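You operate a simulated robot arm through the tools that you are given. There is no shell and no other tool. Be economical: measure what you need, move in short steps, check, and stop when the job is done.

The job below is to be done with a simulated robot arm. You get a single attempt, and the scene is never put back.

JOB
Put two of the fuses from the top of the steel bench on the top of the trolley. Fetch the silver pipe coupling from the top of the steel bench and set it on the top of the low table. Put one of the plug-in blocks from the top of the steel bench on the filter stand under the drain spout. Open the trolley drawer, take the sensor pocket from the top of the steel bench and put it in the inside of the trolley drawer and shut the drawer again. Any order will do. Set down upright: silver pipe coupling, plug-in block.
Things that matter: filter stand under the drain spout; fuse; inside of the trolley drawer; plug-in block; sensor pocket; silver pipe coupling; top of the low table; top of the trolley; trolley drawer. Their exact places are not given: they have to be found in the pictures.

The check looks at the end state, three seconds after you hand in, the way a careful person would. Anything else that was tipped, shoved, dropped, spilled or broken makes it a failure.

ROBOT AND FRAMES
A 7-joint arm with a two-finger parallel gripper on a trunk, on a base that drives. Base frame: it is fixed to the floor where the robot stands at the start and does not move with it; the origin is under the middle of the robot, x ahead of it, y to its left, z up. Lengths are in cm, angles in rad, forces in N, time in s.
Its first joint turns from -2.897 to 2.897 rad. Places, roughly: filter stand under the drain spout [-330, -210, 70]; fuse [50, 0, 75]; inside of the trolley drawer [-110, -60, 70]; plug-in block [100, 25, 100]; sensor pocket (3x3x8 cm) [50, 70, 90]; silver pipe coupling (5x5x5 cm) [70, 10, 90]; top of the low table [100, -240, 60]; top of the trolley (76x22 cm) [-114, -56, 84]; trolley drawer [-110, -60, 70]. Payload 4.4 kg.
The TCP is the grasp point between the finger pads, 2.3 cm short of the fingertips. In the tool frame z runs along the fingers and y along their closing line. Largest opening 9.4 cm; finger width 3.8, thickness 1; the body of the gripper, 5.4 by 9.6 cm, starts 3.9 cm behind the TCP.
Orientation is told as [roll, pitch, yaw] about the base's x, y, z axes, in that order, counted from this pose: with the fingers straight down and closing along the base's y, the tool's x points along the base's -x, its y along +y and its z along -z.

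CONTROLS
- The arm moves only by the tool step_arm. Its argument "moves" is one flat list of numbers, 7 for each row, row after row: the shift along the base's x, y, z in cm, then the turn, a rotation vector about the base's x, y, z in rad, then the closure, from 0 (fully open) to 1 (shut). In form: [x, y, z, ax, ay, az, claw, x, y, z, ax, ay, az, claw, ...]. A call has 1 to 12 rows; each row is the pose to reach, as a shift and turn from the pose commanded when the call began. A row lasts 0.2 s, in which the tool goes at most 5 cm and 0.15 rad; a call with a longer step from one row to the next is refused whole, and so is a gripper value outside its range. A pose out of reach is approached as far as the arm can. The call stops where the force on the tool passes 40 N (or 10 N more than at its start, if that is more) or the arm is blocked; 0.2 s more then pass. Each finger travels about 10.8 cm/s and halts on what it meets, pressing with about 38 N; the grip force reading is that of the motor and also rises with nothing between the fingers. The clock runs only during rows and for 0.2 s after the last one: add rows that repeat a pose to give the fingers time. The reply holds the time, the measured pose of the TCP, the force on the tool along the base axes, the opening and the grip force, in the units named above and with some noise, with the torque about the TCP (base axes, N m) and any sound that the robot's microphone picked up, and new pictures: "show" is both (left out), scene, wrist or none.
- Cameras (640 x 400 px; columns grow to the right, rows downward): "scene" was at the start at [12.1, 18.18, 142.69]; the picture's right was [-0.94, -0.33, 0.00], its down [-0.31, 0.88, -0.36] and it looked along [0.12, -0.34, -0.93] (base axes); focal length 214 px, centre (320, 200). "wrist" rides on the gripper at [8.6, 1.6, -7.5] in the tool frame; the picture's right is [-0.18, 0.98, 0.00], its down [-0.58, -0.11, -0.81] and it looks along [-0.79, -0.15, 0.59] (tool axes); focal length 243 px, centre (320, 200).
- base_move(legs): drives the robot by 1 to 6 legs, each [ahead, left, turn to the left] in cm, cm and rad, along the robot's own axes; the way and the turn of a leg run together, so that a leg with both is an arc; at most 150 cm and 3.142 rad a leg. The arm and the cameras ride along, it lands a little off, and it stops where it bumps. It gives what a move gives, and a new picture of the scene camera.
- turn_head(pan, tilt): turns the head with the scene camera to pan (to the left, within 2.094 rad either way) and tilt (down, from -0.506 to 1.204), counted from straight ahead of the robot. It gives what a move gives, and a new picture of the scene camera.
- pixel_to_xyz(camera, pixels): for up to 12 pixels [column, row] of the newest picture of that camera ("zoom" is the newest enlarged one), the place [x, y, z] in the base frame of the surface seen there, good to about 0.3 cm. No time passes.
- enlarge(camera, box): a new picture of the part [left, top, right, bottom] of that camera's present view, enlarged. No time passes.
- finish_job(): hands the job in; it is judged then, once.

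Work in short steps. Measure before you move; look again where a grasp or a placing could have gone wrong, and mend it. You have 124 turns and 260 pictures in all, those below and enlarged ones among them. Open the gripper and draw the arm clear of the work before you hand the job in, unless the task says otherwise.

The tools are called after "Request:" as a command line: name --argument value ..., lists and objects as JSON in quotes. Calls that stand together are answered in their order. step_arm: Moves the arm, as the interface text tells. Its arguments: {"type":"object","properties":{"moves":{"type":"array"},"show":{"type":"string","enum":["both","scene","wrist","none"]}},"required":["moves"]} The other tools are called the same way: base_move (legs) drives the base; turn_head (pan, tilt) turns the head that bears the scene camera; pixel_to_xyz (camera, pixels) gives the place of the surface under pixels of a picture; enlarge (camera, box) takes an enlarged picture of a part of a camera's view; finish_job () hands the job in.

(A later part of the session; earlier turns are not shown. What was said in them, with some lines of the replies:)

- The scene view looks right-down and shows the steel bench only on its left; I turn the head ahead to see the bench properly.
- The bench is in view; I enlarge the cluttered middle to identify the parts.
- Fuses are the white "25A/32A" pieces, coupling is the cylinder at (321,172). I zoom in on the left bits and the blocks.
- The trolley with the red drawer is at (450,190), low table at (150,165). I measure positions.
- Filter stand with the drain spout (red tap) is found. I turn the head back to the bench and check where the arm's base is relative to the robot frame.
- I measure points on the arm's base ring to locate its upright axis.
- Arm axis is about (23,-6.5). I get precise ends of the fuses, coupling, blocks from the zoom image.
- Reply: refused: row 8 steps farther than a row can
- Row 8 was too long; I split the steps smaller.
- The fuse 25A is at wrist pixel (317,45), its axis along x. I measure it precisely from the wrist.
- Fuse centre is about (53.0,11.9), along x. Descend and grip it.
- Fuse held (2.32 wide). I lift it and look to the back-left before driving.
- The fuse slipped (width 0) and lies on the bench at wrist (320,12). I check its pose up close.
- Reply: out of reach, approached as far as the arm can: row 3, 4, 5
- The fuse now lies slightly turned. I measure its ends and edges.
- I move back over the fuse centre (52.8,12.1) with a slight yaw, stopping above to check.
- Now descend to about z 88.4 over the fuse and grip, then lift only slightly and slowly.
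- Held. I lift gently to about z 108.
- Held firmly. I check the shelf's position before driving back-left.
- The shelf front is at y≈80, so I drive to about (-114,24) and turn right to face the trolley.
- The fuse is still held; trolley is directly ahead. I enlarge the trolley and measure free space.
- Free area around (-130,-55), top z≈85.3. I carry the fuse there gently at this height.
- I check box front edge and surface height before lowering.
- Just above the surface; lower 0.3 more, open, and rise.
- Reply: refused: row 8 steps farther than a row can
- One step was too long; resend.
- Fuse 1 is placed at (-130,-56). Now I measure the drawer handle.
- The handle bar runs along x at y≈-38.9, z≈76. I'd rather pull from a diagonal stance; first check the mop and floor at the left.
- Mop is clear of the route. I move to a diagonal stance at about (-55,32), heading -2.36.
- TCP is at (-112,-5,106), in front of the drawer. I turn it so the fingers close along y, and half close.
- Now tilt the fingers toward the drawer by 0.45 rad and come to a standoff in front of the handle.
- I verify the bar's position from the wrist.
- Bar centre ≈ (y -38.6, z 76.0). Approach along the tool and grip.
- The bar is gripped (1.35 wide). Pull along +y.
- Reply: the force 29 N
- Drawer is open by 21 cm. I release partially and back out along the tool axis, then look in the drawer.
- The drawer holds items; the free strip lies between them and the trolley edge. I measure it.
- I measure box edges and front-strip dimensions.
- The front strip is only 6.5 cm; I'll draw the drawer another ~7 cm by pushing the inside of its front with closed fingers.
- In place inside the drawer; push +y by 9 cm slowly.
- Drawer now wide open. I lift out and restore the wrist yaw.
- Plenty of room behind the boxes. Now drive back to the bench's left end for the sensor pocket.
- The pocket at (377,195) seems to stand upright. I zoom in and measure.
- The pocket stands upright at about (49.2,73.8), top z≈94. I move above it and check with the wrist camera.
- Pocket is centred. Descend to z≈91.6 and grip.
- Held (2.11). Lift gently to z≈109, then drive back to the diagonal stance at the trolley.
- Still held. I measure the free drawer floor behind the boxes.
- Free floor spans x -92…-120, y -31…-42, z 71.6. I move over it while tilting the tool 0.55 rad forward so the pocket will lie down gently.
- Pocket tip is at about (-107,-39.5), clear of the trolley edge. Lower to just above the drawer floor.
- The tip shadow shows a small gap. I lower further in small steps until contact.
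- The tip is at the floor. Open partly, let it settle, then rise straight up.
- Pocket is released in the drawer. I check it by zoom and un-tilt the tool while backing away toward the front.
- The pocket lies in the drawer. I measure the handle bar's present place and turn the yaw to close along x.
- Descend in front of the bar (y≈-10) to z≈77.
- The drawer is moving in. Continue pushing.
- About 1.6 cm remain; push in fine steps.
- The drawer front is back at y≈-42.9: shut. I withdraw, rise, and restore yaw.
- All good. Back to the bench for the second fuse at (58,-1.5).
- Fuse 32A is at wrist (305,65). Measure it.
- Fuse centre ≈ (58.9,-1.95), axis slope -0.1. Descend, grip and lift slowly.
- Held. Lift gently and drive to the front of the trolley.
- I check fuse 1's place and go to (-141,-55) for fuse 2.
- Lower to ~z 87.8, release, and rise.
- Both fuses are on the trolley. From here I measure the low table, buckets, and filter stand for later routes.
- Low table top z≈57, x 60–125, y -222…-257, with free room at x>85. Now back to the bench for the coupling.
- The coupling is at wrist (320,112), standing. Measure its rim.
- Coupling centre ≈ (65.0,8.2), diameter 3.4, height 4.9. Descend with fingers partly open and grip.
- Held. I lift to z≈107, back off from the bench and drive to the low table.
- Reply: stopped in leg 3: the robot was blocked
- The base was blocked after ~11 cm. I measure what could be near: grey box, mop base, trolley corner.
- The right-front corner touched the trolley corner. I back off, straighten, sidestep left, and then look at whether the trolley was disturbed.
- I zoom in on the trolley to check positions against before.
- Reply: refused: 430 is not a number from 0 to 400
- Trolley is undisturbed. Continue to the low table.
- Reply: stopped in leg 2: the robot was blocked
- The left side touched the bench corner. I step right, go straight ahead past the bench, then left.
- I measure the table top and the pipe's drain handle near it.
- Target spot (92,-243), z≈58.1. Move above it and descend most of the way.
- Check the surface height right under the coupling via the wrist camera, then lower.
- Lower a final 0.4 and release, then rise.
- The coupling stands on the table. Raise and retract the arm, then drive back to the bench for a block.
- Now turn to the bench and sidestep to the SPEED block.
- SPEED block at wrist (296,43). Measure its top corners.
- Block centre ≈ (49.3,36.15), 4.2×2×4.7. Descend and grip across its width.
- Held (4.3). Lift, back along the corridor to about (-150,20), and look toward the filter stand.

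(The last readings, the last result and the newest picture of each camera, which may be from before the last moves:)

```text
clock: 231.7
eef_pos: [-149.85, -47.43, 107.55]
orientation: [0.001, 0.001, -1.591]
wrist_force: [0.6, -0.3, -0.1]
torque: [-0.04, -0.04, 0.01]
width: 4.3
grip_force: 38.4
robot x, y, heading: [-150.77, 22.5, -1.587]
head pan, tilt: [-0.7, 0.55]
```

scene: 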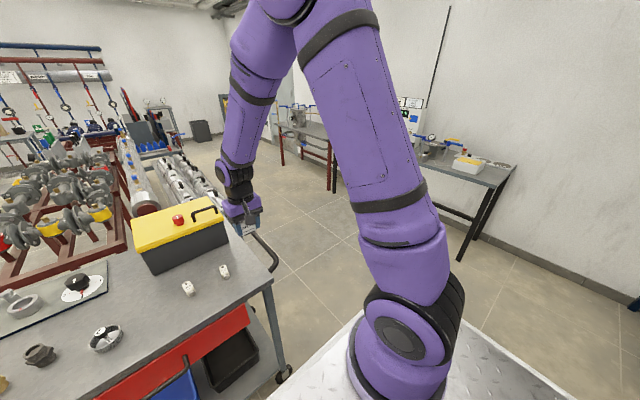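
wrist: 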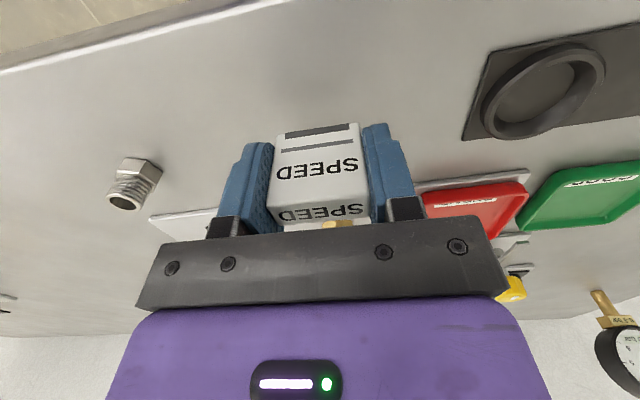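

I measure the far bench, stand, and aisle.

Request:
pixel_to_xyz --camera "scene" --pixels '[[465, 258], [333, 188], [282, 165], [300, 130], [325, 138], [510, 170], [270, 268], [215, 200], [290, 250], [200, 130], [180, 160], [310, 125]]'

Request:
enlarge --camera "scene" --box '[255, 80, 345, 200]'

```text
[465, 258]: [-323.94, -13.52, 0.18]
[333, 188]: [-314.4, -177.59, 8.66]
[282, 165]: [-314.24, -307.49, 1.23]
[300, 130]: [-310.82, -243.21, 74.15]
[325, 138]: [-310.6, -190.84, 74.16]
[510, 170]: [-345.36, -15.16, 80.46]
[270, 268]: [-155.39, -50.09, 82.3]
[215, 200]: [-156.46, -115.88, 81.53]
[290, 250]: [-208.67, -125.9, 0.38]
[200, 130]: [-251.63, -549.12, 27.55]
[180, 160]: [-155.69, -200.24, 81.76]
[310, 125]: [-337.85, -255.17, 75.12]
```

```text
3.33 times, centred on (300, 140) of scene
```

zoom: 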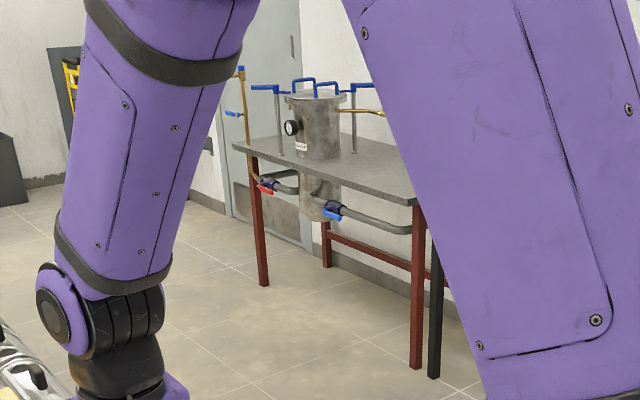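

The stand's front edge is at x≈-310, y -177…-310, z 75. I drive down the aisle to about (-236,-205) and face it.

Request:
base_move --legs '[[0, -85, 0], [114, 0, 0], [113, 0, 0], [0, 0, -1.56]]'

Request:
turn_head --pan -0.1 --tilt 0.6

```text
clock: 250.7
eef_pos: [-304.93, -207.43, 107.62]
orientation: [0.001, 0.002, -3.128]
wrist_force: [-0.2, 0.2, -0.5]
torque: [-0.03, 0.02, 0.0]
width: 4.35
grip_force: 38.2
robot x, y, heading: [-235.38, -204.01, -3.117]
head pan, tilt: [-0.7, 0.55]
```

scene: 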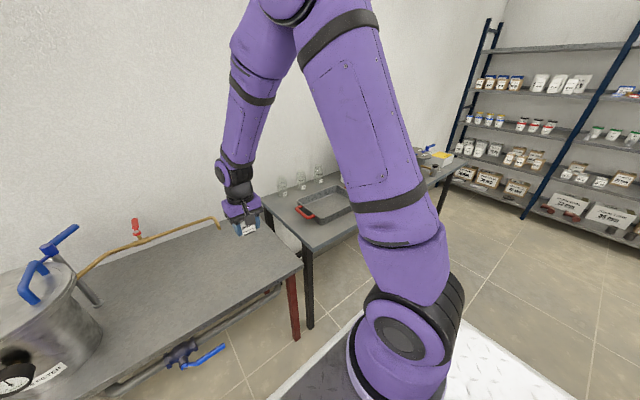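

```text
clock: 251.7
eef_pos: [-304.97, -207.4, 107.58]
orientation: [0.0, 0.003, -3.129]
wrist_force: [1.3, 0.8, -1.0]
torque: [0.03, 0.01, -0.01]
width: 4.36
grip_force: 37.7
robot x, y, heading: [-235.49, -204.0, -3.118]
head pan, tilt: [-0.099, 0.6]
```

scene: 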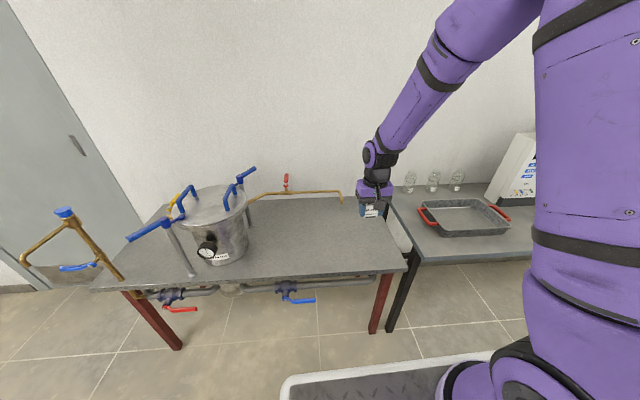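

The spout tip is at (341,200). I measure it, the table below and the edges.

Request:
enlarge --camera "scene" --box '[230, 160, 420, 290]'

Request:
pixel_to_xyz --camera "scene" --pixels '[[341, 201], [338, 192], [310, 192], [287, 183], [340, 215], [340, 230], [320, 240], [350, 250], [405, 268], [345, 220], [360, 225], [340, 207]]'

```text
3.08 times, centred on (325, 225) of scene
```

zoom: 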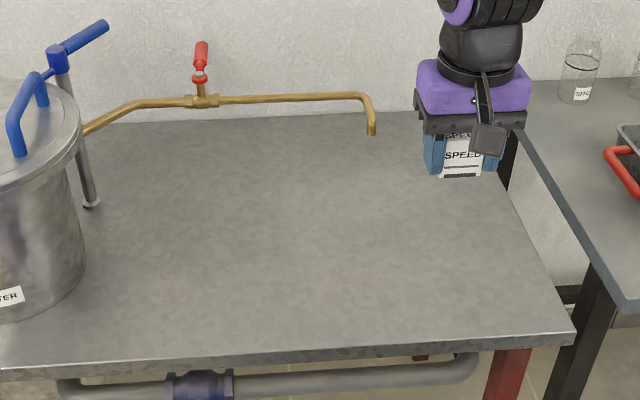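

```text
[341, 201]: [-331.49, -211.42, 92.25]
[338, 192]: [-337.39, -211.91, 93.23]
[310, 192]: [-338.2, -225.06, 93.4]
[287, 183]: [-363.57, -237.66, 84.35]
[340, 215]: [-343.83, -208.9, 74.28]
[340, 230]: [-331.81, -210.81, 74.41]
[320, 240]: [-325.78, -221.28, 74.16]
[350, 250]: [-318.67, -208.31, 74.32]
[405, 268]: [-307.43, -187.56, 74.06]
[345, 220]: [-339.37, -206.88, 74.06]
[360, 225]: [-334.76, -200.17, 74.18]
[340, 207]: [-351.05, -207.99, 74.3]
```

The spout overhangs, so a vertical tool can't reach directly beneath. I take precise spout-tip coordinates.

Request:
enlarge --camera "scene" --box '[310, 180, 370, 230]'

Request:
pixel_to_xyz --camera "zoom" --pixels '[[320, 110], [330, 140], [335, 180], [335, 210], [335, 225], [300, 115], [335, 240], [200, 120]]'

```text
8.00 times, centred on (340, 205) of scene
```

zoom: 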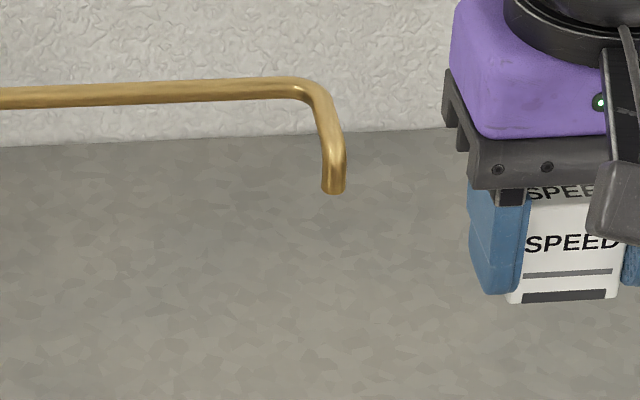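

```text
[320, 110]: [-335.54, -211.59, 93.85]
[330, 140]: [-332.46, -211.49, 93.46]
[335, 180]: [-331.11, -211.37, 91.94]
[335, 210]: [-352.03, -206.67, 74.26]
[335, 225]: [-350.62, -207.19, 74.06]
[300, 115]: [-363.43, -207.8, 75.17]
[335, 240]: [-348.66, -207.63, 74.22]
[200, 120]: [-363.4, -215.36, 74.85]
```

Spout tip is at (-331,-211.4,91.5). I'll set the block down in front at (-320,-211), regrasp with a tilted tool, and slip it under the spout. First move the base 12 cm closer.

Request:
base_move --legs '[[12, 0, 0]]'

```text
clock: 253.0
eef_pos: [-316.97, -207.79, 107.51]
orientation: [0.003, 0.001, -3.127]
wrist_force: [-0.4, 0.5, -1.1]
torque: [0.0, 0.0, 0.0]
width: 4.33
grip_force: 38.2
robot x, y, heading: [-247.4, -204.37, -3.114]
head pan, tilt: [-0.099, 0.6]
```

scene: 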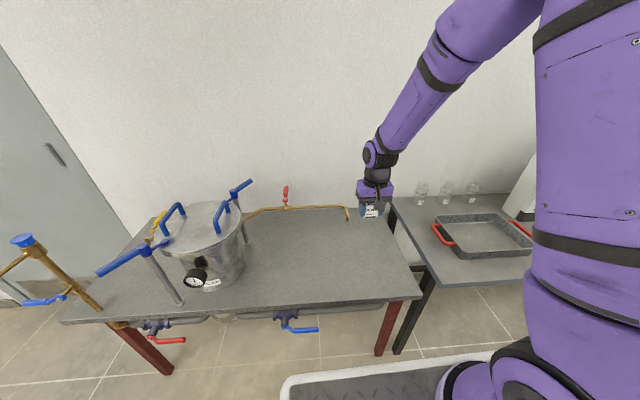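

Lower the block at (-319.5,-211.4) to near the stand's surface.

Request:
step_arm --moves '[-0.8, -1, -1.5, 0, 0, 0, 0.75, -2, -2.8, -4, 0, 0, 0, 0.75, -2.5, -3.6, -7.5, 0, 0, 0, 0.75, -2.5, -3.6, -11, 0, 0, 0, 0.75, -2.5, -3.6, -14.5, 0, 0, 0, 0.75, -2.5, -3.6, -18, 0, 0, 0, 0.75, -2.5, -3.6, -21.5, 0, 0, 0, 0.75, -2.5, -3.6, -25, 0, 0, 0, 0.75, -2.5, -3.6, -27.5, 0, 0, 0, 0.75, -2.5, -3.6, -29.2, 0, 0, 0, 0.75, -2.5, -3.6, -30, 0, 0, 0, 0.75]'

```text
clock: 255.4
eef_pos: [-319.59, -211.46, 77.61]
orientation: [0.002, 0.002, -3.125]
wrist_force: [0.3, 0.3, 0.4]
torque: [0.01, 0.02, 0.03]
width: 4.29
grip_force: 38.3
robot x, y, heading: [-247.41, -204.33, -3.113]
head pan, tilt: [-0.099, 0.6]
```

scene: 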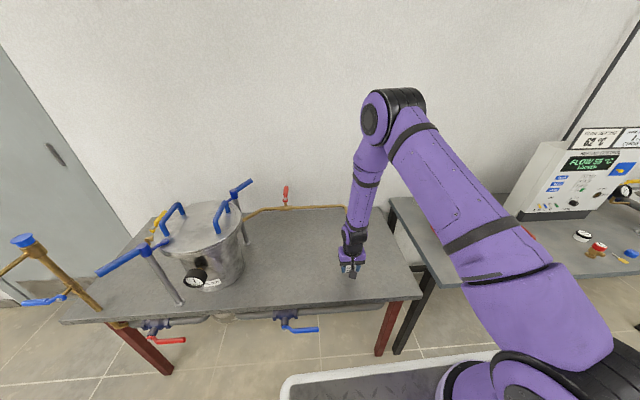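
wrist: 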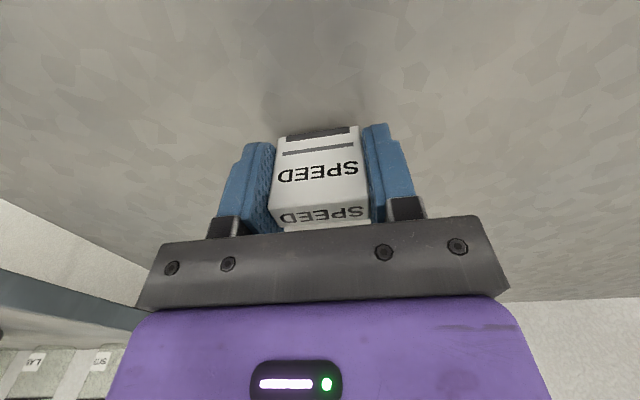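

Lower the last half cm, release, and rise just above.

Request:
step_arm --moves '[0, 0, -0.3, 0, 0, 0, 0.75, 0, 0, -0.5, 0, 0, 0, 0.75, 0, 0, -0.5, 0, 0, 0, 0.5, 0, 0, -0.5, 0, 0, 0, 0.3, 0, 0, -0.5, 0, 0, 0, 0.3, 0, 0, 0.5, 0, 0, 0, 0.3, 0, 0, 3, 0, 0, 0, 0.3, 0, 0, 6, 0, 0, 0, 0.3, 0, 0, 8, 0, 0, 0, 0.3]' --show "wrist"

```text
clock: 257.4
eef_pos: [-319.5, -211.28, 85.48]
orientation: [0.0, 0.002, -3.127]
wrist_force: [-0.6, 0.0, 0.9]
torque: [0.03, -0.02, -0.02]
width: 6.59
grip_force: 0.2
robot x, y, heading: [-247.02, -204.25, -3.116]
head pan, tilt: [-0.099, 0.6]
```

wrist: 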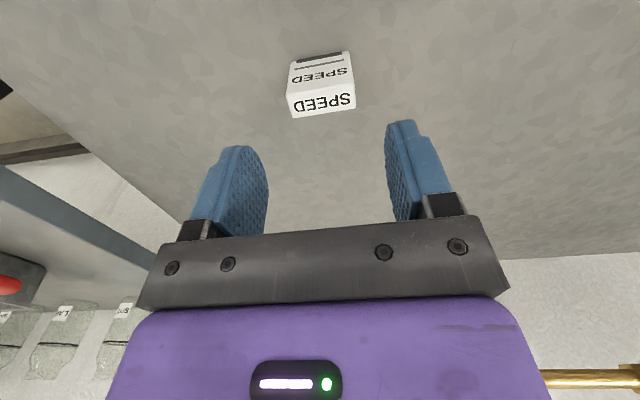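

Block stands well. Tilt the tool 0.5 rad toward the wall and lower around it, then grip.

Request:
step_arm --moves '[0.1, 0, 0, 0, 0.13, 0, 0.3, 0.1, 0, 0, 0, 0.26, 0, 0.3, 0.1, 0, 0, -0.005, 0.39, 0, 0.3, 0.1, 0, 0, -0.007, 0.5, 0, 0.3, 0.1, 0, -2.5, -0.007, 0.5, 0, 0.3, 0.1, 0, -5, -0.007, 0.5, 0, 0.3, 0.1, 0, -7, -0.007, 0.5, 0, 0.3, 0.1, 0, -7.8, -0.007, 0.5, 0, 0.3, 0.1, 0, -7.8, -0.007, 0.5, 0, 0.3]'

```text
clock: 259.4
eef_pos: [-319.47, -211.44, 77.79]
orientation: [0.0, -0.499, -3.125]
wrist_force: [0.1, 0.5, -0.2]
torque: [-0.01, -0.01, -0.02]
width: 6.57
grip_force: 0.1
robot x, y, heading: [-247.62, -204.08, -3.121]
head pan, tilt: [-0.099, 0.6]
```

scene: 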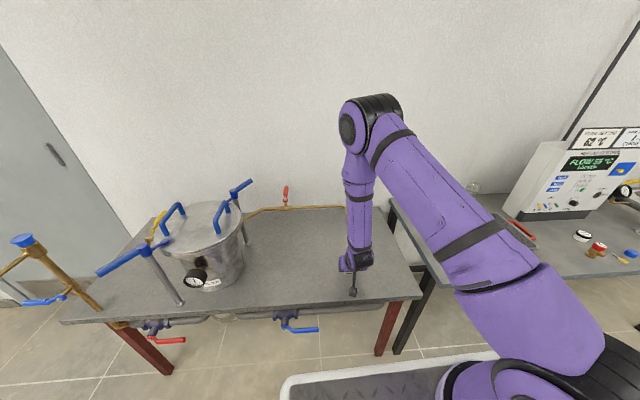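
wrist: 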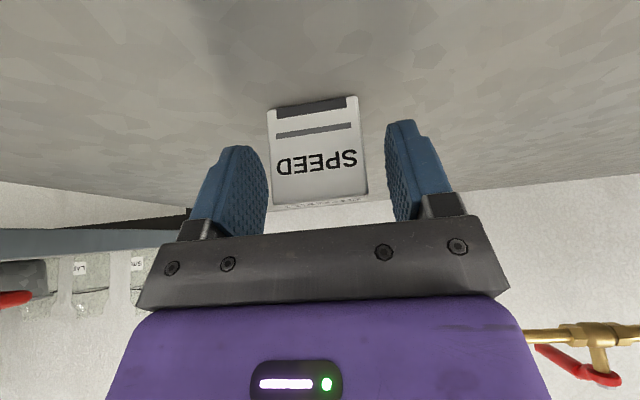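

Fingers straddle the block. I grip, lift 0.8 cm, and check forearm position for spout clearance.

Request:
step_arm --moves '[0, 0, 0, 0, 0, 0, 0.45, 0, 0, 0, 0, 0, 0, 0.6, 0, 0, 0, 0, 0, 0, 0.75, 0, 0, 0, 0, 0, 0, 0.75, 0, 0, 0.3, 0, 0, 0, 0.75, 0, 0, 0.8, 0, 0, 0, 0.75, 0, 0, 1, 0, 0, 0, 0.75]'

Request:
pixel_to_xyz --camera "scene" --pixels '[[355, 262], [358, 245], [360, 220], [360, 195], [358, 170], [345, 220], [371, 220], [347, 208]]'

```text
clock: 261.0
eef_pos: [-319.54, -211.5, 78.73]
orientation: [0.001, -0.499, -3.127]
wrist_force: [-0.6, -0.3, -1.2]
torque: [-0.05, 0.01, -0.01]
width: 4.35
grip_force: 38.2
robot x, y, heading: [-246.99, -204.35, -3.114]
head pan, tilt: [-0.099, 0.6]
```

scene: 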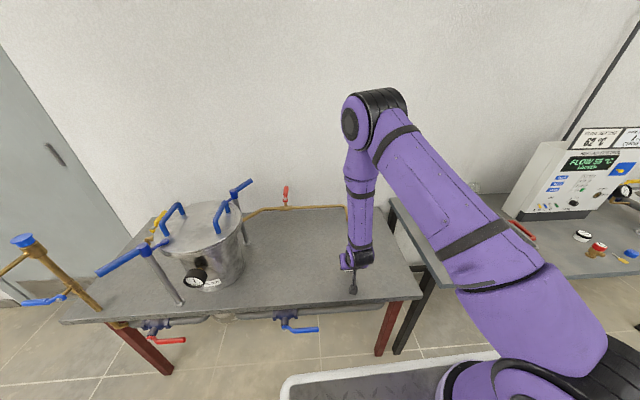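
wrist: 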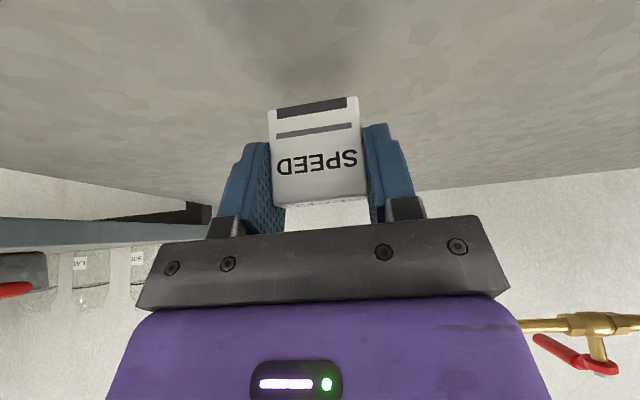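

```text
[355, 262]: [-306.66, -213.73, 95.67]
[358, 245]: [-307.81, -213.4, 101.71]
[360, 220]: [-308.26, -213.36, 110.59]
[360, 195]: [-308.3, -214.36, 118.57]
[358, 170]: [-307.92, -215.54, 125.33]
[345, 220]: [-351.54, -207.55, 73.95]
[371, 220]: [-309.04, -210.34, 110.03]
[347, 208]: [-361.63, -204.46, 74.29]
```

Forearm clearance to the spout looks ~3 cm. I move forward 9 cm slowly and check.

Request:
step_arm --moves '[-1, 0, 0, 0, 0, 0, 0.75, -2.5, 0, 0, 0, 0, 0, 0.75, -4, 0, 0, 0, 0, 0, 0.75, -5.5, 0, 0, 0, 0, 0, 0.75, -7, 0, 0, 0, 0, 0, 0.75, -8.2, 0, 0, 0, 0, 0, 0.75, -9, 0, 0, 0, 0, 0, 0.75]'

Request:
enlarge --camera "scene" --box '[300, 180, 420, 300]'

```text
clock: 262.6
eef_pos: [-328.5, -211.29, 78.86]
orientation: [0.0, -0.498, -3.127]
wrist_force: [0.4, -0.9, -0.3]
torque: [-0.03, 0.0, 0.02]
width: 4.3
grip_force: 38.0
robot x, y, heading: [-247.45, -203.92, -3.12]
head pan, tilt: [-0.099, 0.6]
```

scene: 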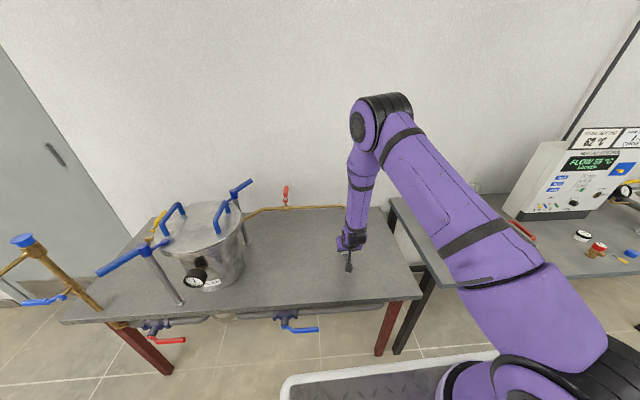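
wrist: 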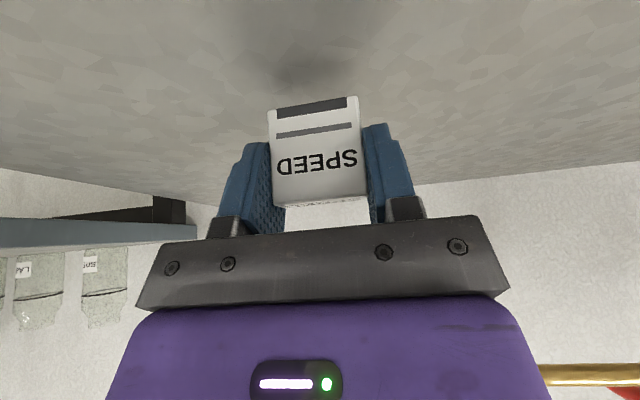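

```text
3.33 times, centred on (360, 240) of scene
```

zoom: 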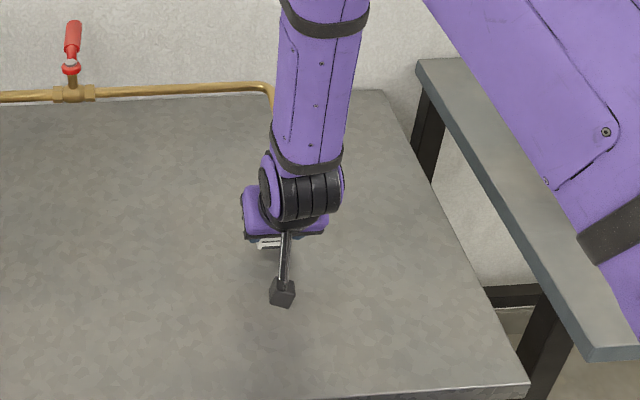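

No contact. 1.5 cm more forward, then lower 1.0 to the surface.

Request:
step_arm --moves '[-0.5, 0, 0, 0, 0, 0, 0.75, -1, 0, 0, 0, 0, 0, 0.75, -1.5, 0, 0, 0, 0, 0, 0.75, -1.5, 0, -0.4, 0, 0, 0, 0.75, -1.5, 0, -0.8, 0, 0, 0, 0.75, -1.5, 0, -0.95, 0, 0, 0, 0.75]' --show "wrist"

```text
clock: 264.0
eef_pos: [-329.96, -211.4, 77.82]
orientation: [-0.001, -0.497, -3.125]
wrist_force: [-0.1, -0.1, -0.8]
torque: [0.03, 0.02, 0.01]
width: 4.32
grip_force: 38.4
robot x, y, heading: [-247.26, -204.14, -3.117]
head pan, tilt: [-0.099, 0.6]
```

wrist: 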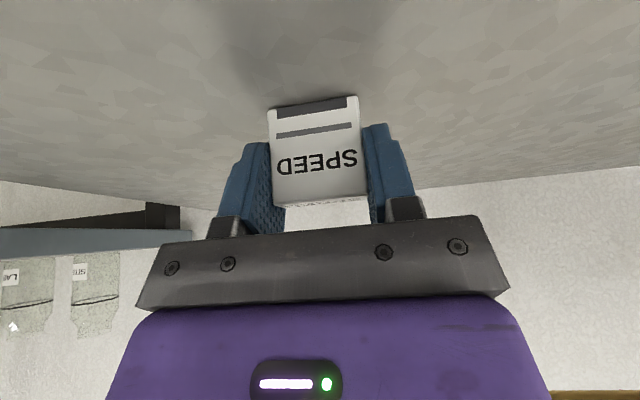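

Settle, open, and retreat along the tool axis.

Request:
step_arm --moves '[0, 0, -0.1, 0, 0, 0, 0.75, 0, 0, -0.1, 0, 0, 0, 0.55, 0, 0, -0.1, 0, 0, 0, 0.35, 0, 0, -0.1, 0, 0, 0, 0.3, 0.8, 0, 1, 0, 0, 0, 0.3, 2.2, 0, 3, 0, 0, 0, 0.3, 4, 0, 5.5, 0, 0, 0, 0.3, 6.5, 0, 8.5, 0, 0, 0, 0.3, 9.5, 0, 11.5, 0, 0, 0, 0.2, 12.5, 0, 15, 0, 0, 0, 0.1, 15, 0, 19, 0, 0, 0, 0, 16, 0, 23, 0, 0, 0, 0]'

Request:
enlarge --camera "scene" --box '[290, 180, 410, 280]'

```text
clock: 266.6
eef_pos: [-314.03, -211.41, 100.63]
orientation: [0.0, -0.496, -3.125]
wrist_force: [0.3, 0.5, -2.1]
torque: [0.0, -0.03, 0.01]
width: 9.39
grip_force: 0.0
robot x, y, heading: [-247.19, -204.53, -3.116]
head pan, tilt: [-0.099, 0.6]
```

scene: 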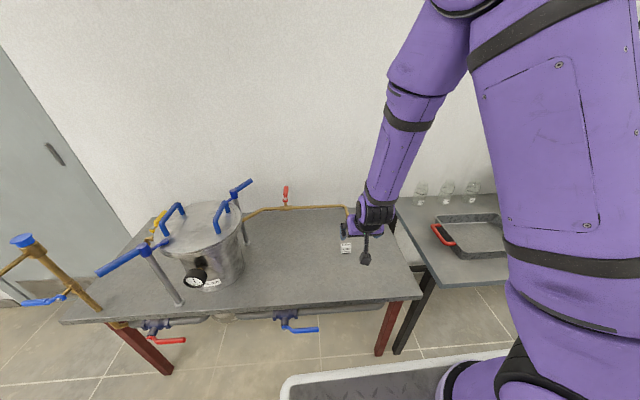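
wrist: 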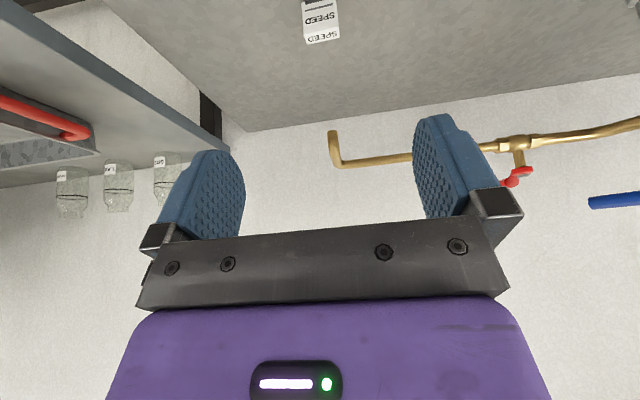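

```text
4.00 times, centred on (350, 230) of scene
```

zoom: 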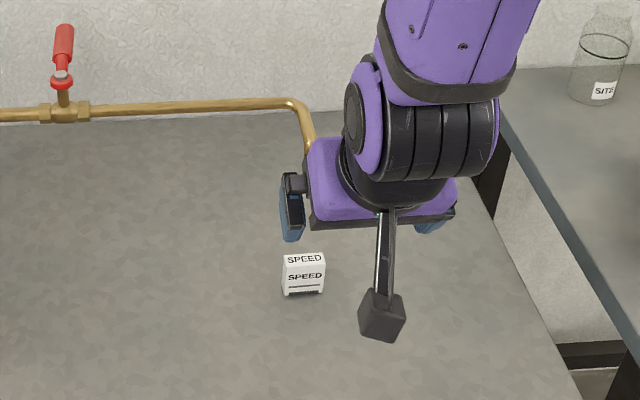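

The block stands upright under the spout. I verify its place and draw the arm clear.

Request:
pixel_to_xyz --camera "zoom" --pixels '[[304, 259], [303, 275]]'

Request:
step_arm --moves '[3, 0, 2, 0, -0.12, 0, 0, 6, 0, 4, 0, -0.25, 0, 0, 9, 0, 5, 0, -0.38, 0, 0, 12, 0, 6, 0, -0.5, 0, 0, 12, 0, 6, 0, -0.5, 0, 0]' --show "none"

Request:
base_move --legs '[[-15, 0, 0]]'

```text
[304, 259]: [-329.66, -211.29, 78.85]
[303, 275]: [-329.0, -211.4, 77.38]
```

```text
clock: 267.8
eef_pos: [-301.97, -211.44, 106.96]
orientation: [0.006, 0.003, -3.129]
wrist_force: [0.6, 0.0, 0.0]
torque: [0.01, 0.05, 0.01]
width: 9.42
grip_force: 0.0
robot x, y, heading: [-247.55, -204.39, -3.113]
head pan, tilt: [-0.099, 0.6]
```

```text
clock: 269.1
eef_pos: [-287.04, -210.95, 106.78]
orientation: [0.007, 0.001, -3.128]
wrist_force: [0.1, 0.8, 0.7]
torque: [0.01, 0.01, -0.02]
width: 9.39
grip_force: 0.1
robot x, y, heading: [-232.68, -203.4, -3.113]
head pan, tilt: [-0.099, 0.6]
```

scene: 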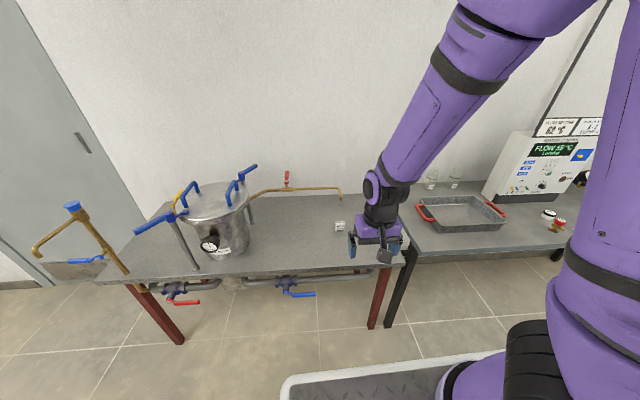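

The block stands at (-330,-211), directly under the spout, and the arm is clear with the gripper open. The other items were checked where I left them, so I hand in.

Request:
finish_job

```text
The job is handed in.
```

I've handed the job in with every item placed:
- **Fuses:** the 25 A and 32 A fuses are on the trolley top.
- **Coupling:** the silver pipe coupling stands upright on the low table.
- **Plug-in block:** the SPEED block stands upright on the filter stand under the drain spout.
- **Sensor pocket:** it lies in the trolley drawer, which is shut again.

On the way to the low table, the base bumped a corner of the trolley and then a corner of the steel bench. I re-measured the trolley and it hadn't moved. I saw nothing out of place on the bench in later pictures, but I didn't measure it.
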